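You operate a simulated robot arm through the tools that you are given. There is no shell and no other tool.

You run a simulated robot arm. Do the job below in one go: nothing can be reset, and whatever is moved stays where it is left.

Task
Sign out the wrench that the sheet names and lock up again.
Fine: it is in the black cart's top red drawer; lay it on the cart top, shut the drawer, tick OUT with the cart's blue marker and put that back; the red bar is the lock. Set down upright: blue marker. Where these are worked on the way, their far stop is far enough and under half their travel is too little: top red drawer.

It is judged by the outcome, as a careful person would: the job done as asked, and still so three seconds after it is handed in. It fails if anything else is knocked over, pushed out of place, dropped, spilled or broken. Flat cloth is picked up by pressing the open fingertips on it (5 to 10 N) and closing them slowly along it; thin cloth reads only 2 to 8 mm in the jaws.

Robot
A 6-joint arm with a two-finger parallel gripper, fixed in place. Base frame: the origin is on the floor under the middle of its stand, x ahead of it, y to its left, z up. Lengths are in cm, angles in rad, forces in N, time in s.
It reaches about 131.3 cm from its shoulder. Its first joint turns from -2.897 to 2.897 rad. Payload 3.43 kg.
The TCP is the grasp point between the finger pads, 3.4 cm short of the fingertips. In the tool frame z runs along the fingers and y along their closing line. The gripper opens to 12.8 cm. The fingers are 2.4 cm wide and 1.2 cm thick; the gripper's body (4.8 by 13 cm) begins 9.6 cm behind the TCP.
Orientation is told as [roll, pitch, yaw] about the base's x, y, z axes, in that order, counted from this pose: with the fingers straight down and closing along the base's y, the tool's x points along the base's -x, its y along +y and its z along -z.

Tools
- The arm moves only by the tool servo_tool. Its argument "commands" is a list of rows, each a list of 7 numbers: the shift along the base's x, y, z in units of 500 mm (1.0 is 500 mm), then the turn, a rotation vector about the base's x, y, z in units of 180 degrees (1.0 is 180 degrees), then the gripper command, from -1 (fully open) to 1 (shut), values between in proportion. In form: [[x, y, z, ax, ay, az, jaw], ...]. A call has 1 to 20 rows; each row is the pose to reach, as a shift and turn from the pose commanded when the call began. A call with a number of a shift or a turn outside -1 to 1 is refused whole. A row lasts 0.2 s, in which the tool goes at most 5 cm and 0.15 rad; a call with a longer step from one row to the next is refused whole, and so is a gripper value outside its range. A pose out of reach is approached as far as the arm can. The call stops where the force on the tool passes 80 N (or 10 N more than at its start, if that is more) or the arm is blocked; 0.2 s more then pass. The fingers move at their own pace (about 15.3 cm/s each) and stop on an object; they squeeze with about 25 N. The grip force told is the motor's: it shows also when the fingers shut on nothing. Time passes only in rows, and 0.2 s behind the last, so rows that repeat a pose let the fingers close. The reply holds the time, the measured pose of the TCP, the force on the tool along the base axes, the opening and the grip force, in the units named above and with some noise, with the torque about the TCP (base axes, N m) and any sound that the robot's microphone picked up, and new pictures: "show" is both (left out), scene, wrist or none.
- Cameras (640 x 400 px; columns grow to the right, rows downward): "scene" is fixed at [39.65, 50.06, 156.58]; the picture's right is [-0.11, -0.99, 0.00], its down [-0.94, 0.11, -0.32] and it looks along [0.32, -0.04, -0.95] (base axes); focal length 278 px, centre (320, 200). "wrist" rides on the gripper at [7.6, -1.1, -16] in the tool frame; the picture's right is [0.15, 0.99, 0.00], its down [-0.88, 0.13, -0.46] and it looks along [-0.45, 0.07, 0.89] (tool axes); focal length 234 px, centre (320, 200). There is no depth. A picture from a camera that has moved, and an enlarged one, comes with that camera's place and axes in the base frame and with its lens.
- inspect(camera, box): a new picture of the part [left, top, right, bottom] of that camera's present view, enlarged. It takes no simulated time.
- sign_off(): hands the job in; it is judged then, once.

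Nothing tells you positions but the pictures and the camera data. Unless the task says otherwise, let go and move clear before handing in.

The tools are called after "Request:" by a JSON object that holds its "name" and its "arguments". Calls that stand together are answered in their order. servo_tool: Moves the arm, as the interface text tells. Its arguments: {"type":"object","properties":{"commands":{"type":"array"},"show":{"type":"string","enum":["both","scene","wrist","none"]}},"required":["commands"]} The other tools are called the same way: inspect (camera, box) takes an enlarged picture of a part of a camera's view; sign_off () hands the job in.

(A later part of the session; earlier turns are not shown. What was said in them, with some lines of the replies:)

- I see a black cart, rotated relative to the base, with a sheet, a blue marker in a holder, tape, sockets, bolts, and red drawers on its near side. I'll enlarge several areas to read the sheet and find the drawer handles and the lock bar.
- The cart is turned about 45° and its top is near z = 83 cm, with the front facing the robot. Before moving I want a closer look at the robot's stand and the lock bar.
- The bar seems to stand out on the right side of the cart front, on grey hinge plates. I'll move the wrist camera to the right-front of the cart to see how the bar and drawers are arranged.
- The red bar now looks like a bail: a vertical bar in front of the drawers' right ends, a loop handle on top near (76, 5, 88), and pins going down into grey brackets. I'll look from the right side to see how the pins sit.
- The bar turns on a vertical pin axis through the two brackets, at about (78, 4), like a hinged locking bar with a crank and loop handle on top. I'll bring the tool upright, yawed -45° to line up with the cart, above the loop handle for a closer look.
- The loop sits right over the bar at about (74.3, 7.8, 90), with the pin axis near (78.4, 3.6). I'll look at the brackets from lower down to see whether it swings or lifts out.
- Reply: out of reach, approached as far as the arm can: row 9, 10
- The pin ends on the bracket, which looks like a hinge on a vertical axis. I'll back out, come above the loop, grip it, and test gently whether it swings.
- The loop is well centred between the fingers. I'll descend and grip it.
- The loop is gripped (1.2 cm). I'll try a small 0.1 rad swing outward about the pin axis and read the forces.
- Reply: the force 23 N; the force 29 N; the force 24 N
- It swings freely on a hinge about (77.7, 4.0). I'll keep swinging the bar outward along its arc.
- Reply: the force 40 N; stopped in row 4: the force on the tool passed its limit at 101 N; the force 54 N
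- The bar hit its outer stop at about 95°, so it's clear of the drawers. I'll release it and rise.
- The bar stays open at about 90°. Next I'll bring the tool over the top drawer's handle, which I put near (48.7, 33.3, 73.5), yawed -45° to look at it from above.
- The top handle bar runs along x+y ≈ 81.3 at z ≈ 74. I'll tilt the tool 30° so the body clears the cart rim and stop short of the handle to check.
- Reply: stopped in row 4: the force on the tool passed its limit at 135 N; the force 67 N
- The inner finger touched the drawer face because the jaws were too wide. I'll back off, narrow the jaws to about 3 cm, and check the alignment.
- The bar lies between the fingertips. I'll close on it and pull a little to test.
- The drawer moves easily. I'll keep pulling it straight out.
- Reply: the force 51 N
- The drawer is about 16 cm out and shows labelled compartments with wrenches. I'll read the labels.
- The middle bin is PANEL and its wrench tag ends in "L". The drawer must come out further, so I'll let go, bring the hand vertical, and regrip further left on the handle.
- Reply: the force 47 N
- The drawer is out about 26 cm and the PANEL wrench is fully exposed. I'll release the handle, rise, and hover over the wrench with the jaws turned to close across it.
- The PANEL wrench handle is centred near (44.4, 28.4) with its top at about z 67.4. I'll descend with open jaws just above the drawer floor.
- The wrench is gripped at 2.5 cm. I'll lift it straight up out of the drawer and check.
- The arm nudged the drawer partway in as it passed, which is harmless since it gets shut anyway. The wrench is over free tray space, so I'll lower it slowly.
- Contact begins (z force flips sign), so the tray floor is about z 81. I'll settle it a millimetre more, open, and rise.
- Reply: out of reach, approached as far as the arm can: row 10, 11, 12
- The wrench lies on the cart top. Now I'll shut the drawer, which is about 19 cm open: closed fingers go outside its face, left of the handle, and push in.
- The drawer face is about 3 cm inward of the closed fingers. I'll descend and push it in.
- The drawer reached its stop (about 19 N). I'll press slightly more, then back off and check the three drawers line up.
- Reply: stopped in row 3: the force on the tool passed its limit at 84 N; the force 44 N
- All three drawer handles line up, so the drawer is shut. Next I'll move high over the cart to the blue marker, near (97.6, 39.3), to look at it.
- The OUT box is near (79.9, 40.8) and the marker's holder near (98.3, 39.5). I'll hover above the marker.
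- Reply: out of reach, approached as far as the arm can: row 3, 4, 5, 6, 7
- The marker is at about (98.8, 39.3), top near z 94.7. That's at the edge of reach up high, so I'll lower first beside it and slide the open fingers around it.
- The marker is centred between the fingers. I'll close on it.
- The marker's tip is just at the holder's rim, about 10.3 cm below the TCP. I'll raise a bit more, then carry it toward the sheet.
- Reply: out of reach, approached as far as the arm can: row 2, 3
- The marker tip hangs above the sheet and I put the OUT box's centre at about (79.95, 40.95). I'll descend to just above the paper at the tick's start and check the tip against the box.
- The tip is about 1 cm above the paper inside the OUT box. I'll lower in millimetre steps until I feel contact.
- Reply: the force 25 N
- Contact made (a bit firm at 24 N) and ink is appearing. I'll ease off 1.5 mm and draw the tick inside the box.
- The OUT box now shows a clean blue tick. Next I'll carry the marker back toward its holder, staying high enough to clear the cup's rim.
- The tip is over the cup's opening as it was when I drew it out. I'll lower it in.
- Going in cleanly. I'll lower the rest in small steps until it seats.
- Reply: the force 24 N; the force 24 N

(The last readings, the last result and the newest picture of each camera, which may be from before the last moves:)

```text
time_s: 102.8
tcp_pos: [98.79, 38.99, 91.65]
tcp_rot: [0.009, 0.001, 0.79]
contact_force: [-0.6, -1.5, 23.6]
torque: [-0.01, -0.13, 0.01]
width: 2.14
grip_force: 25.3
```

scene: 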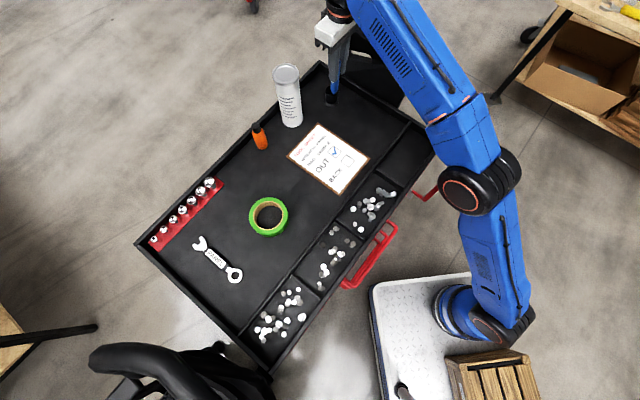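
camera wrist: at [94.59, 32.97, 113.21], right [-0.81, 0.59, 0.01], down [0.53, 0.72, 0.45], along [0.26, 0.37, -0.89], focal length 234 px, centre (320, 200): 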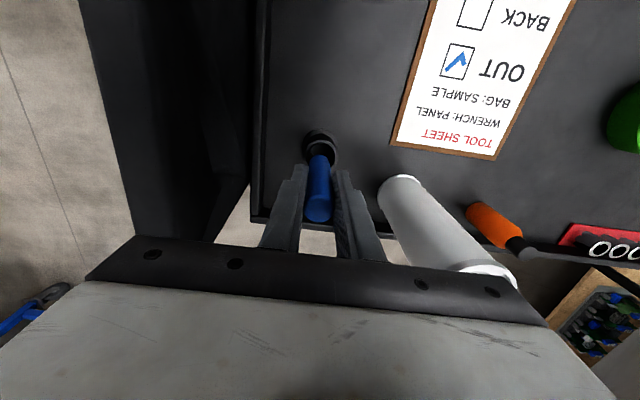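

It's seated on the cup's bottom. I'll open the fingers, back off horizontally the way I came in, then rise.

Request:
{"name": "servo_tool", "arguments": {"commands": [[0, 0, 0.002, 0, 0, 0, 0.9], [0, 0, 0.002, 0, 0, 0, 0.75], [0, 0, 0.002, 0, 0, 0, 0.5], [0, 0, 0.002, 0, 0, 0, 0.25], [0, 0, 0.002, 0, 0, 0, 0], [0, 0, 0.002, 0, 0, 0, 0], [0, 0, 0.002, 0, 0, 0, 0]]}}

Request:
{"name": "inspect", "arguments": {"camera": "wrist", "box": [240, 80, 400, 260]}}

```text
time_s: 104.3
tcp_pos: [98.87, 39.21, 91.49]
tcp_rot: [0.008, 0.005, 0.79]
contact_force: [-0.5, 0.3, -0.3]
torque: [-0.01, 0.0, -0.01]
width: 6.42
grip_force: 0.1
camera wrist: at [94.6, 32.98, 107.64], right [-0.81, 0.59, 0.01], down [0.53, 0.72, 0.45], along [0.26, 0.37, -0.89], focal length 234 px, centre (320, 200)
```

scene: 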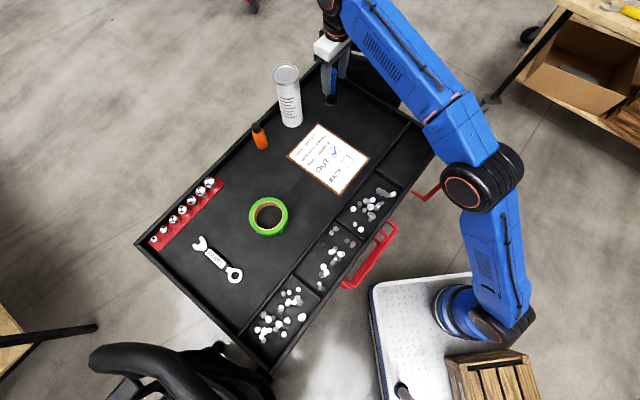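
wrist: 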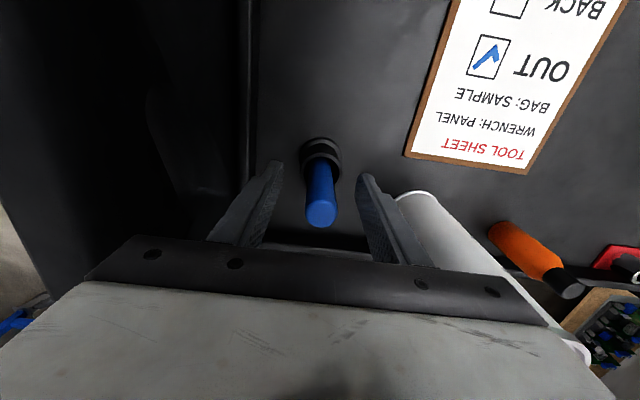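

```text
2.22 times, centred on (320, 170) of wrist
camera zoom: at [94.6, 32.98, 107.64], right [-0.81, 0.59, 0.01], down [0.53, 0.72, 0.45], along [0.26, 0.37, -0.89], focal length 520 px, centre (320, 267)
```

zoom: 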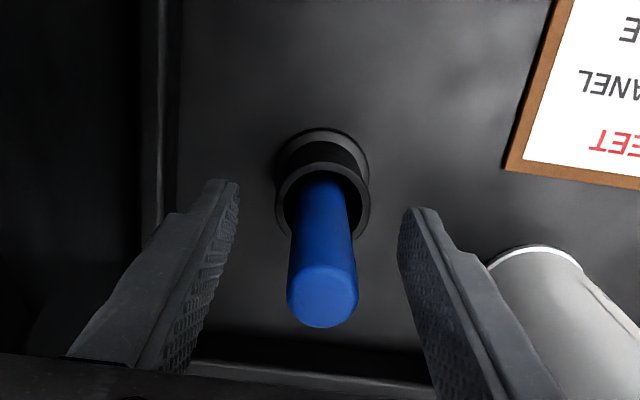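

The marker stands upright in its holder. I'll retreat straight back, rise, and head over to the lock bar's loop near (74.3, 0.1).

Request:
{"name": "servo_tool", "arguments": {"commands": [[-0.033, -0.033, 0, 0, 0, 0, 0], [-0.066, -0.066, 0, 0, 0, 0, 0], [-0.1, -0.1, 0, 0, 0, 0, 0], [-0.1, -0.1, 0.08, 0, 0, 0, 0], [-0.11, -0.11, 0.16, 0, 0, 0, 0], [-0.15, -0.18, 0.17, 0, 0, 0.003, 0.1], [-0.19, -0.255, 0.18, 0, 0, 0.006, 0.1], [-0.23, -0.33, 0.19, 0, 0, 0.009, 0.1], [-0.275, -0.405, 0.2, 0, 0, 0.012, 0.1], [-0.32, -0.48, 0.21, 0, 0, 0.015, 0.1], [-0.363, -0.556, 0.22, 0, 0, 0.015, 0.1], [-0.406, -0.632, 0.23, 0, 0, 0.015, 0.1], [-0.45, -0.708, 0.24, 0, 0, 0.015, 0.1], [-0.49, -0.782, 0.25, 0, 0, 0.015, 0.1], [-0.49, -0.782, 0.25, 0, 0, 0.015, 0.1]]}}

Request:
{"name": "inspect", "arguments": {"camera": "wrist", "box": [240, 60, 400, 220]}}

Request:
{"name": "inspect", "arguments": {"camera": "scene", "box": [240, 40, 400, 200]}}

```text
time_s: 107.5
tcp_pos: [74.09, 0.07, 103.97]
tcp_rot: [0.009, 0.003, 0.837]
contact_force: [-0.3, -0.3, -1.2]
torque: [0.03, 0.0, -0.03]
width: 5.75
grip_force: 0.1
camera wrist: at [70.24, -6.39, 119.96], right [-0.83, 0.55, 0.01], down [0.5, 0.74, 0.45], along [0.24, 0.38, -0.89], focal length 234 px, centre (320, 200)
```

scene: 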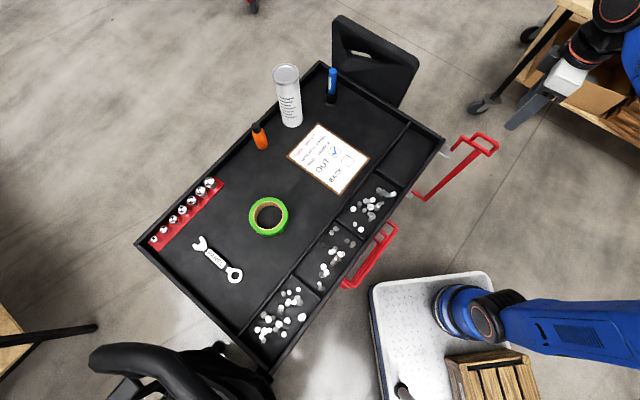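
wrist: 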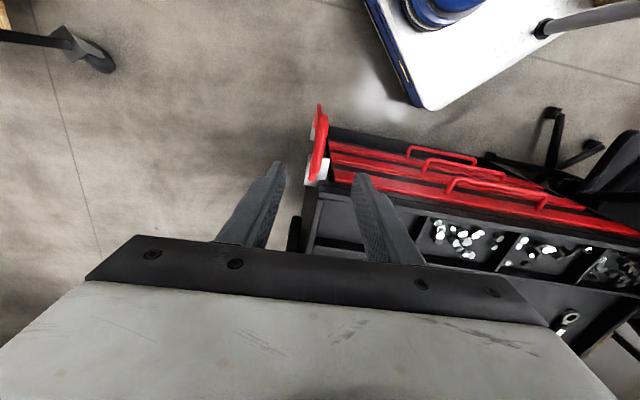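

```text
2.50 times, centred on (320, 140) of wrist
camera zoom: at [70.24, -6.39, 119.96], right [-0.83, 0.55, 0.01], down [0.5, 0.74, 0.45], along [0.24, 0.38, -0.89], focal length 585 px, centre (320, 350)
```

zoom: 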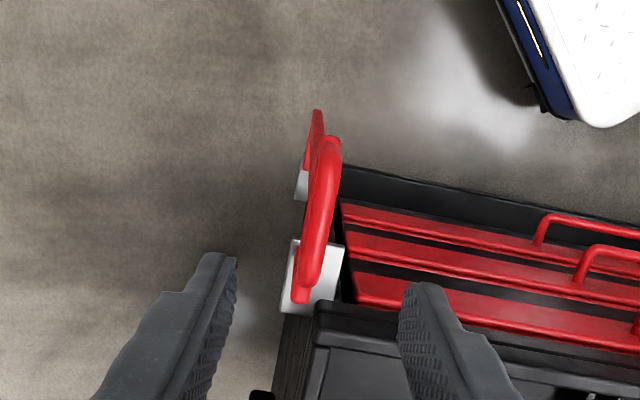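

```text
2.50 times, centred on (320, 120) of scene
camera zoom: at [39.65, 50.06, 156.58], right [-0.11, -0.99, 0.0], down [-0.94, 0.11, -0.32], along [0.32, -0.04, -0.95], focal length 695 px, centre (320, 400)
```

zoom: 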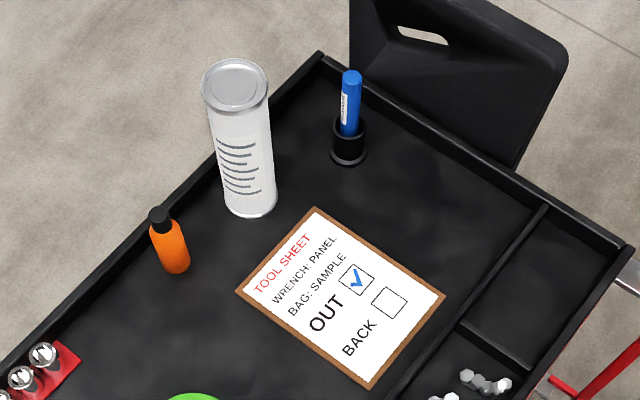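

Everything on the cart top is in order and the loop is centred under the gripper. I'll descend, grip it, and swing the bar back.

Request:
{"name": "servo_tool", "arguments": {"commands": [[0, -0.002, -0.08, 0, 0, 0.004, 0.1], [0, -0.002, -0.16, 0, 0, 0.008, 0.1], [0, -0.002, -0.23, 0, 0, 0.008, 0.1], [0, -0.002, -0.288, 0, 0, 0.008, 0.1], [0, -0.002, -0.288, 0, 0, 0.008, 0.1], [0, -0.002, -0.288, 0, 0, 0.008, 0.5], [0, -0.002, -0.288, 0, 0, 0.008, 1], [0, -0.002, -0.288, 0, 0, 0.008, 1]], "show": "wrist"}}

```text
time_s: 109.3
tcp_pos: [74.17, -0.02, 89.38]
tcp_rot: [0.009, 0.002, 0.864]
contact_force: [-18.1, 11.0, -10.4]
torque: [-0.7, -1.56, -1.07]
width: 1.37
grip_force: 45.1
camera wrist: at [70.42, -6.41, 105.49], right [-0.85, 0.53, 0.01], down [0.48, 0.75, 0.45], along [0.23, 0.39, -0.89], focal length 234 px, centre (320, 200)
```

wrist: 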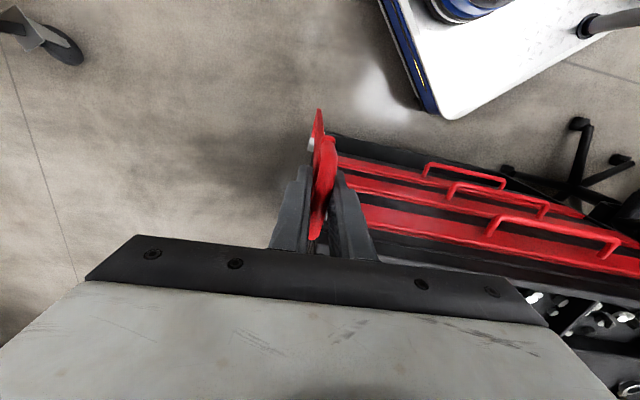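

Request:
{"name": "servo_tool", "arguments": {"commands": [[-0.0094, 0.0095, 0, 0, 0, -0.0404, 1], [-0.0175, 0.02, 0, 0, 0, -0.0808, 1], [-0.0242, 0.0315, 0, 0, 0, -0.1213, 1], [-0.0294, 0.0438, 0, 0, 0, -0.1617, 1], [-0.033, 0.0566, 0, 0, 0, -0.2021, 1], [-0.0349, 0.0698, 0, 0, 0, -0.2425, 1], [-0.0352, 0.0831, 0, 0, 0, -0.283, 1], [-0.0338, 0.0963, 0, 0, 0, -0.3234, 1], [-0.0307, 0.1093, 0, 0, 0, -0.3638, 1], [-0.026, 0.1217, 0, 0, 0, -0.4042, 1], [-0.0198, 0.1335, 0, 0, 0, -0.4447, 1], [-0.0198, 0.1335, 0, 0, 0, -0.4447, 1]]}}

```text
time_s: 112.0
tcp_pos: [73.39, 6.72, 89.54]
tcp_rot: [0.007, 0.005, -0.536]
contact_force: [-15.0, 13.7, -37.6]
torque: [-1.45, 1.16, 0.16]
width: 1.18
grip_force: 44.9
camera wrist: at [66.43, 9.62, 105.65], right [0.38, 0.93, 0.01], down [0.82, -0.34, 0.45], along [0.42, -0.17, -0.89], focal length 234 px, centre (320, 200)
```

scene: 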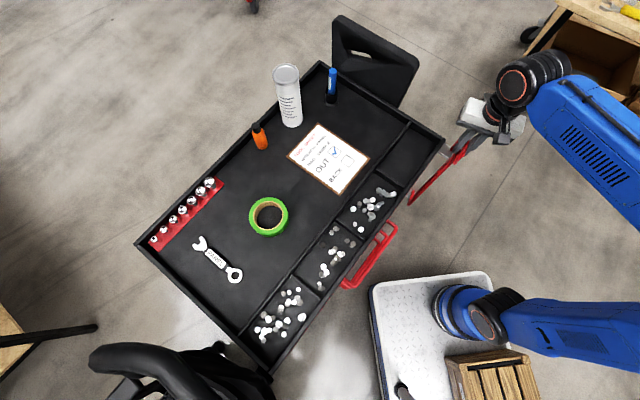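
wrist: 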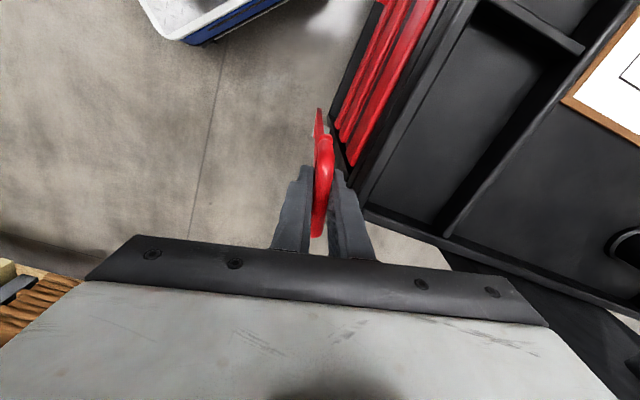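

Request:
{"name": "servo_tool", "arguments": {"commands": [[0.0035, 0.008, 0, 0, 0, -0.027, 1], [0.0078, 0.0155, 0, 0, 0, -0.053, 1], [0.013, 0.0224, 0, 0, 0, -0.0796, 1], [0.013, 0.0224, 0, 0, 0, -0.0796, 1]]}}

Request:
{"name": "inspect", "arguments": {"camera": "scene", "box": [390, 90, 520, 220]}}

Request:
{"name": "inspect", "arguments": {"camera": "wrist", "box": [260, 60, 400, 260]}}

```text
time_s: 113.0
tcp_pos: [74.23, 7.7, 89.6]
tcp_rot: [0.006, 0.006, -0.787]
contact_force: [3.5, 11.1, -34.1]
torque: [-1.24, 1.18, 0.45]
width: 1.21
grip_force: 45.2
camera wrist: at [68.14, 12.36, 105.67], right [0.6, 0.8, 0.01], down [0.71, -0.53, 0.45], along [0.37, -0.26, -0.89], focal length 234 px, centre (320, 200)
```

scene: 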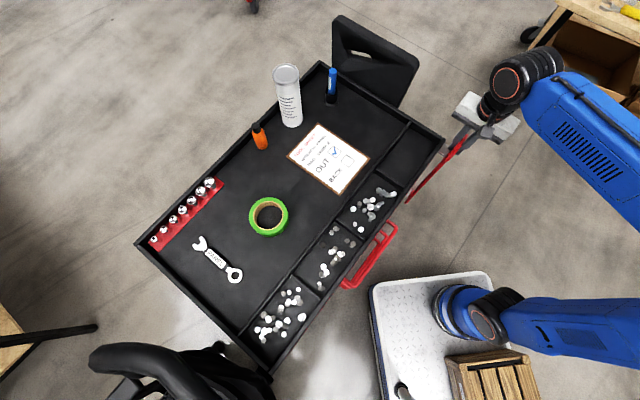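
wrist: 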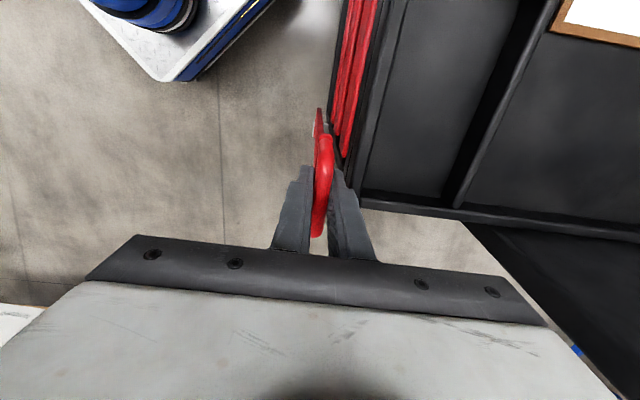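

```text
3.08 times, centred on (455, 155) of scene
camera zoom: at [39.65, 50.06, 156.58], right [-0.11, -0.99, 0.0], down [-0.94, 0.11, -0.32], along [0.32, -0.04, -0.95], focal length 856 px, centre (-95, 338)
```

zoom: 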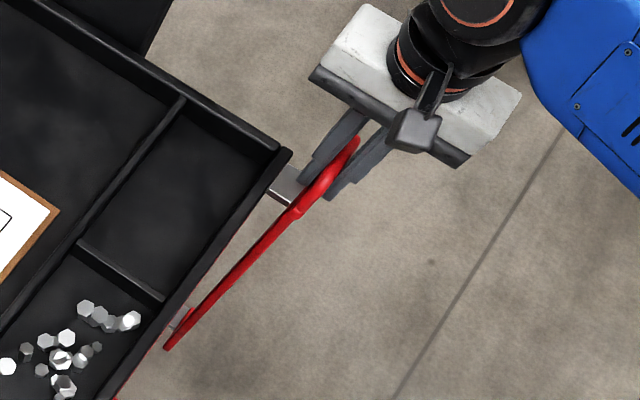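

```text
2.00 times, centred on (330, 160) of wrist
camera zoom: at [68.14, 12.36, 105.67], right [0.6, 0.8, 0.01], down [0.71, -0.53, 0.45], along [0.37, -0.26, -0.89], focal length 468 px, centre (300, 280)
```

zoom: 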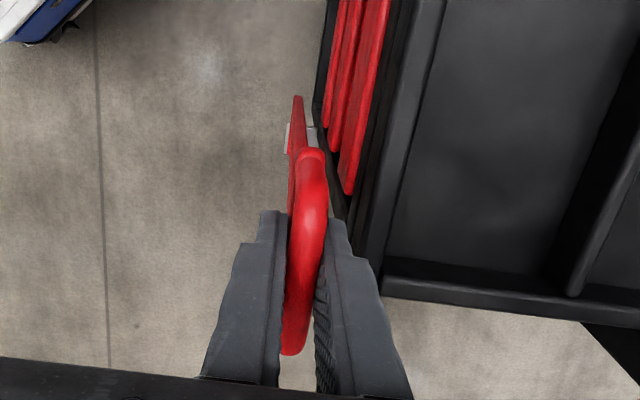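

The bar is back in front of the drawers. The sheet looks odd in this frame, so I'll check it and the bar's position closely.

Request:
{"name": "inspect", "arguments": {"camera": "scene", "box": [270, 100, 390, 210]}}

Request:
{"name": "inspect", "arguments": {"camera": "scene", "box": [340, 120, 490, 300]}}

```text
3.64 times, centred on (330, 155) of scene
camera zoom: at [39.65, 50.06, 156.58], right [-0.11, -0.99, 0.0], down [-0.94, 0.11, -0.32], along [0.32, -0.04, -0.95], focal length 1012 px, centre (284, 364)
```

zoom: 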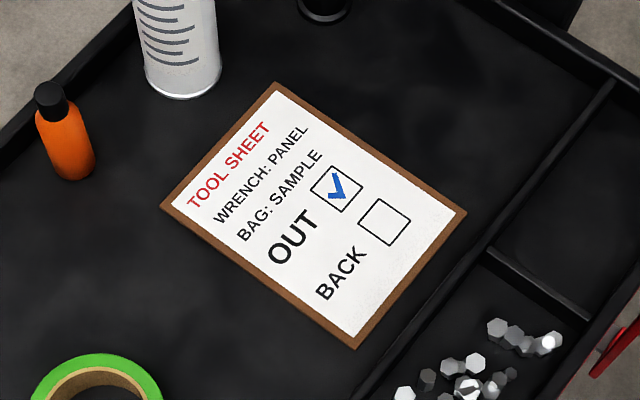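

```text
2.22 times, centred on (415, 210) of scene
camera zoom: at [39.65, 50.06, 156.58], right [-0.11, -0.99, 0.0], down [-0.94, 0.11, -0.32], along [0.32, -0.04, -0.95], focal length 618 px, centre (109, 178)
```

zoom: 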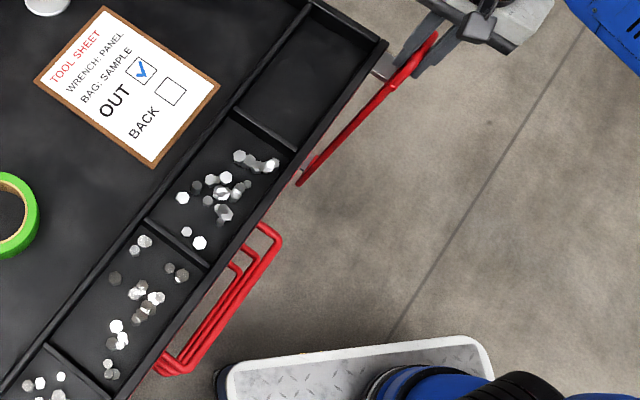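

Request:
{"name": "servo_tool", "arguments": {"commands": [[0.003, 0.003, 0, 0, 0, -0.012, 1], [0.006, 0.0055, 0, 0, 0, -0.024, 1], [0.006, 0.0055, 0, 0, 0, -0.024, 1]], "show": "none"}}

Request:
{"name": "inspect", "arguments": {"camera": "scene", "box": [400, 120, 480, 210]}}

```text
time_s: 113.8
tcp_pos: [74.24, 7.78, 89.74]
tcp_rot: [0.005, 0.003, -0.862]
contact_force: [-31.9, -18.3, -30.3]
torque: [-1.58, 1.21, 1.07]
width: 1.35
grip_force: 45.0
```

```text
4.44 times, centred on (440, 165) of scene
camera zoom: at [39.65, 50.06, 156.58], right [-0.11, -0.99, 0.0], down [-0.94, 0.11, -0.32], along [0.32, -0.04, -0.95], focal length 1236 px, centre (-213, 356)
```

zoom: 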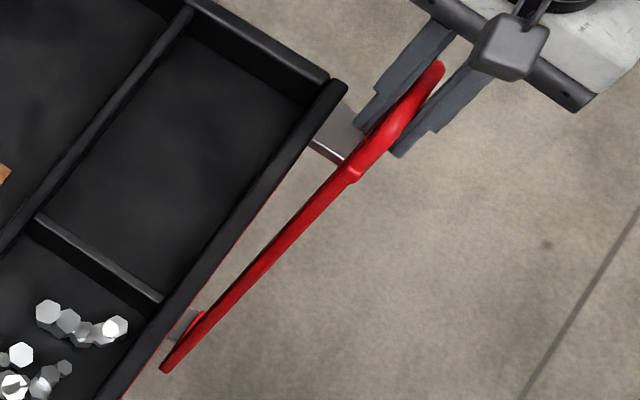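

The bar is against its closed stop and matches its starting position exactly. I'll release it and rise clear.

Request:
{"name": "servo_tool", "arguments": {"commands": [[-0.003, -0.003, -0.002, 0, 0, 0.02, 1], [-0.003, -0.003, -0.002, 0, 0, 0.024, 0.6], [-0.003, -0.003, -0.002, 0, 0, 0.024, 0.3], [-0.003, -0.003, -0.002, 0, 0, 0.024, 0.1], [-0.003, -0.003, -0.002, 0, 0, 0.024, 0.1], [-0.003, -0.003, 0.06, 0, 0, 0.024, 0.1], [-0.003, -0.003, 0.14, 0, 0, 0.024, 0.1], [-0.003, -0.003, 0.22, 0, 0, 0.024, 0.1], [-0.003, -0.003, 0.3, 0, 0, 0.024, 0.1], [-0.05, -0.08, 0.34, 0, 0, 0.024, 0.1], [-0.1, -0.16, 0.36, 0, 0, 0.024, 0.1], [-0.15, -0.24, 0.36, 0, 0, 0.024, 0.1], [-0.15, -0.24, 0.36, 0, 0, 0.024, 0.1]]}}

Request:
{"name": "inspect", "arguments": {"camera": "scene", "box": [400, 120, 480, 210]}}

Request:
{"name": "inspect", "arguments": {"camera": "scene", "box": [130, 50, 450, 380]}}

```text
time_s: 116.5
tcp_pos: [66.69, -4.05, 107.41]
tcp_rot: [0.008, 0.004, -0.787]
contact_force: [0.3, 0.0, 0.0]
torque: [0.0, 0.01, -0.04]
width: 5.75
grip_force: 0.1
camera wrist: at [60.62, 0.44, 123.52], right [0.6, 0.8, 0.01], down [0.71, -0.53, 0.45], along [0.37, -0.26, -0.89], focal length 234 px, centre (320, 200)
```

scene: 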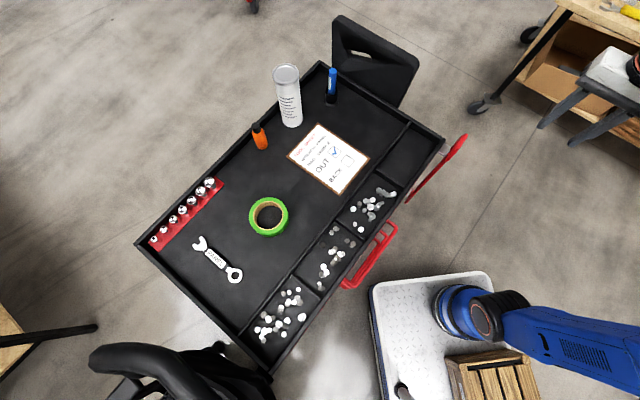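
wrist: 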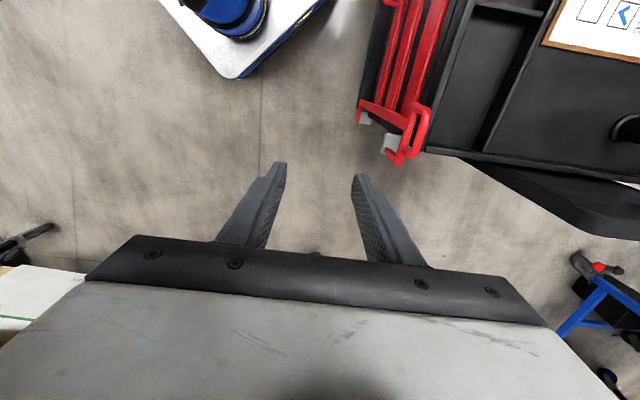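

```text
4.44 times, centred on (440, 165) of scene
camera zoom: at [39.65, 50.06, 156.58], right [-0.11, -0.99, 0.0], down [-0.94, 0.11, -0.32], along [0.32, -0.04, -0.95], focal length 1236 px, centre (-213, 356)
```

zoom: 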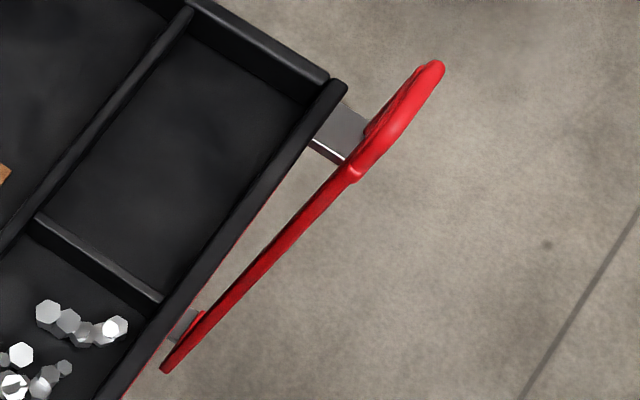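

```text
1.21 times, centred on (290, 215) of scene
camera zoom: at [39.65, 50.06, 156.58], right [-0.11, -0.99, 0.0], down [-0.94, 0.11, -0.32], along [0.32, -0.04, -0.95], focal length 337 px, centre (356, 182)
```

zoom: 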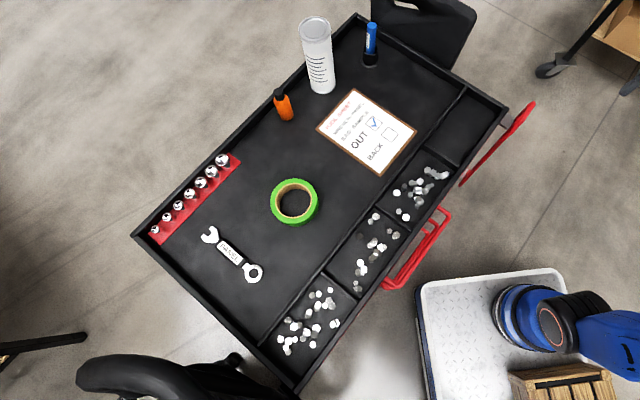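

The bar matches its starting pose. One last comparison of the drawer handles against the first picture to confirm the top drawer is fully shut.

Request:
{"name": "inspect", "arguments": {"camera": "scene", "box": [330, 120, 490, 300]}}

Request:
{"name": "inspect", "arguments": {"camera": "scene", "box": [240, 50, 360, 130]}}

```text
2.22 times, centred on (410, 210) of scene
camera zoom: at [39.65, 50.06, 156.58], right [-0.11, -0.99, 0.0], down [-0.94, 0.11, -0.32], along [0.32, -0.04, -0.95], focal length 618 px, centre (120, 178)
```

zoom: 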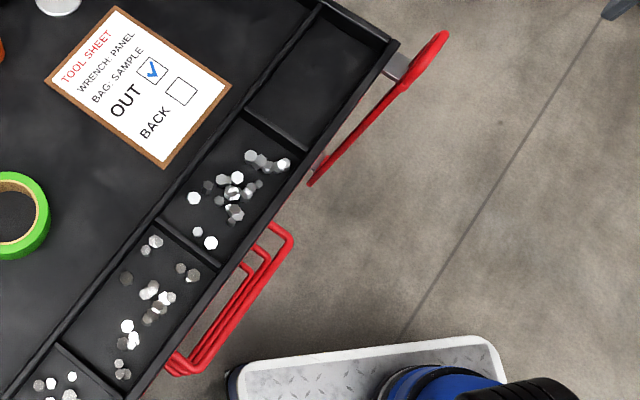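

```text
5.00 times, centred on (300, 90) of scene
camera zoom: at [39.65, 50.06, 156.58], right [-0.11, -0.99, 0.0], down [-0.94, 0.11, -0.32], along [0.32, -0.04, -0.95], focal length 1391 px, centre (420, 750)
```

zoom: 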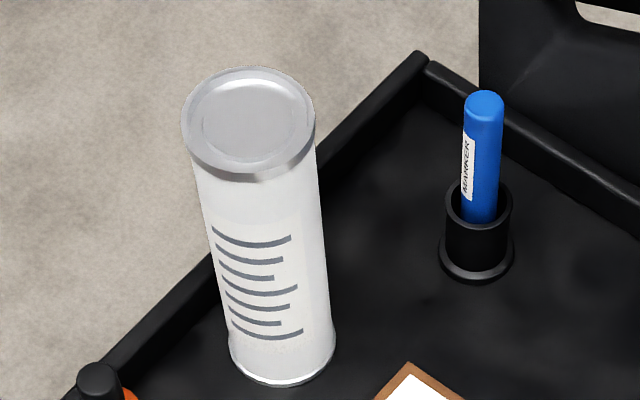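

All is as asked: the PANEL wrench lies on the cart top, the drawer is shut, OUT is ticked, the blue marker stands in its holder and the bar is locked. The arm is clear, so I'm handing the job in.

Request:
{"name": "sign_off", "arguments": {}}

```text
The job is handed in.
```

The job is done and handed in; I haven't had a verdict back yet.

- **Wrench:** the PANEL wrench named on the sheet is lying on the cart top, clear of the tape and sockets.
- **Drawer:** the top red drawer is shut, and its handle sits where it did at the start. While the arm was carrying the wrench it brushed the open drawer and pushed it in about 7 cm, with no sign of harm.
- **Sheet:** the OUT box has a blue tick and BACK is empty.
- **Marker:** the blue marker is standing upright in its holder.
- **Lock:** the red bar is back against its closed stop, in the same position as at the start.

Nothing else on the cart looked moved or knocked over in the last pictures, and the arm was clear before I handed in.
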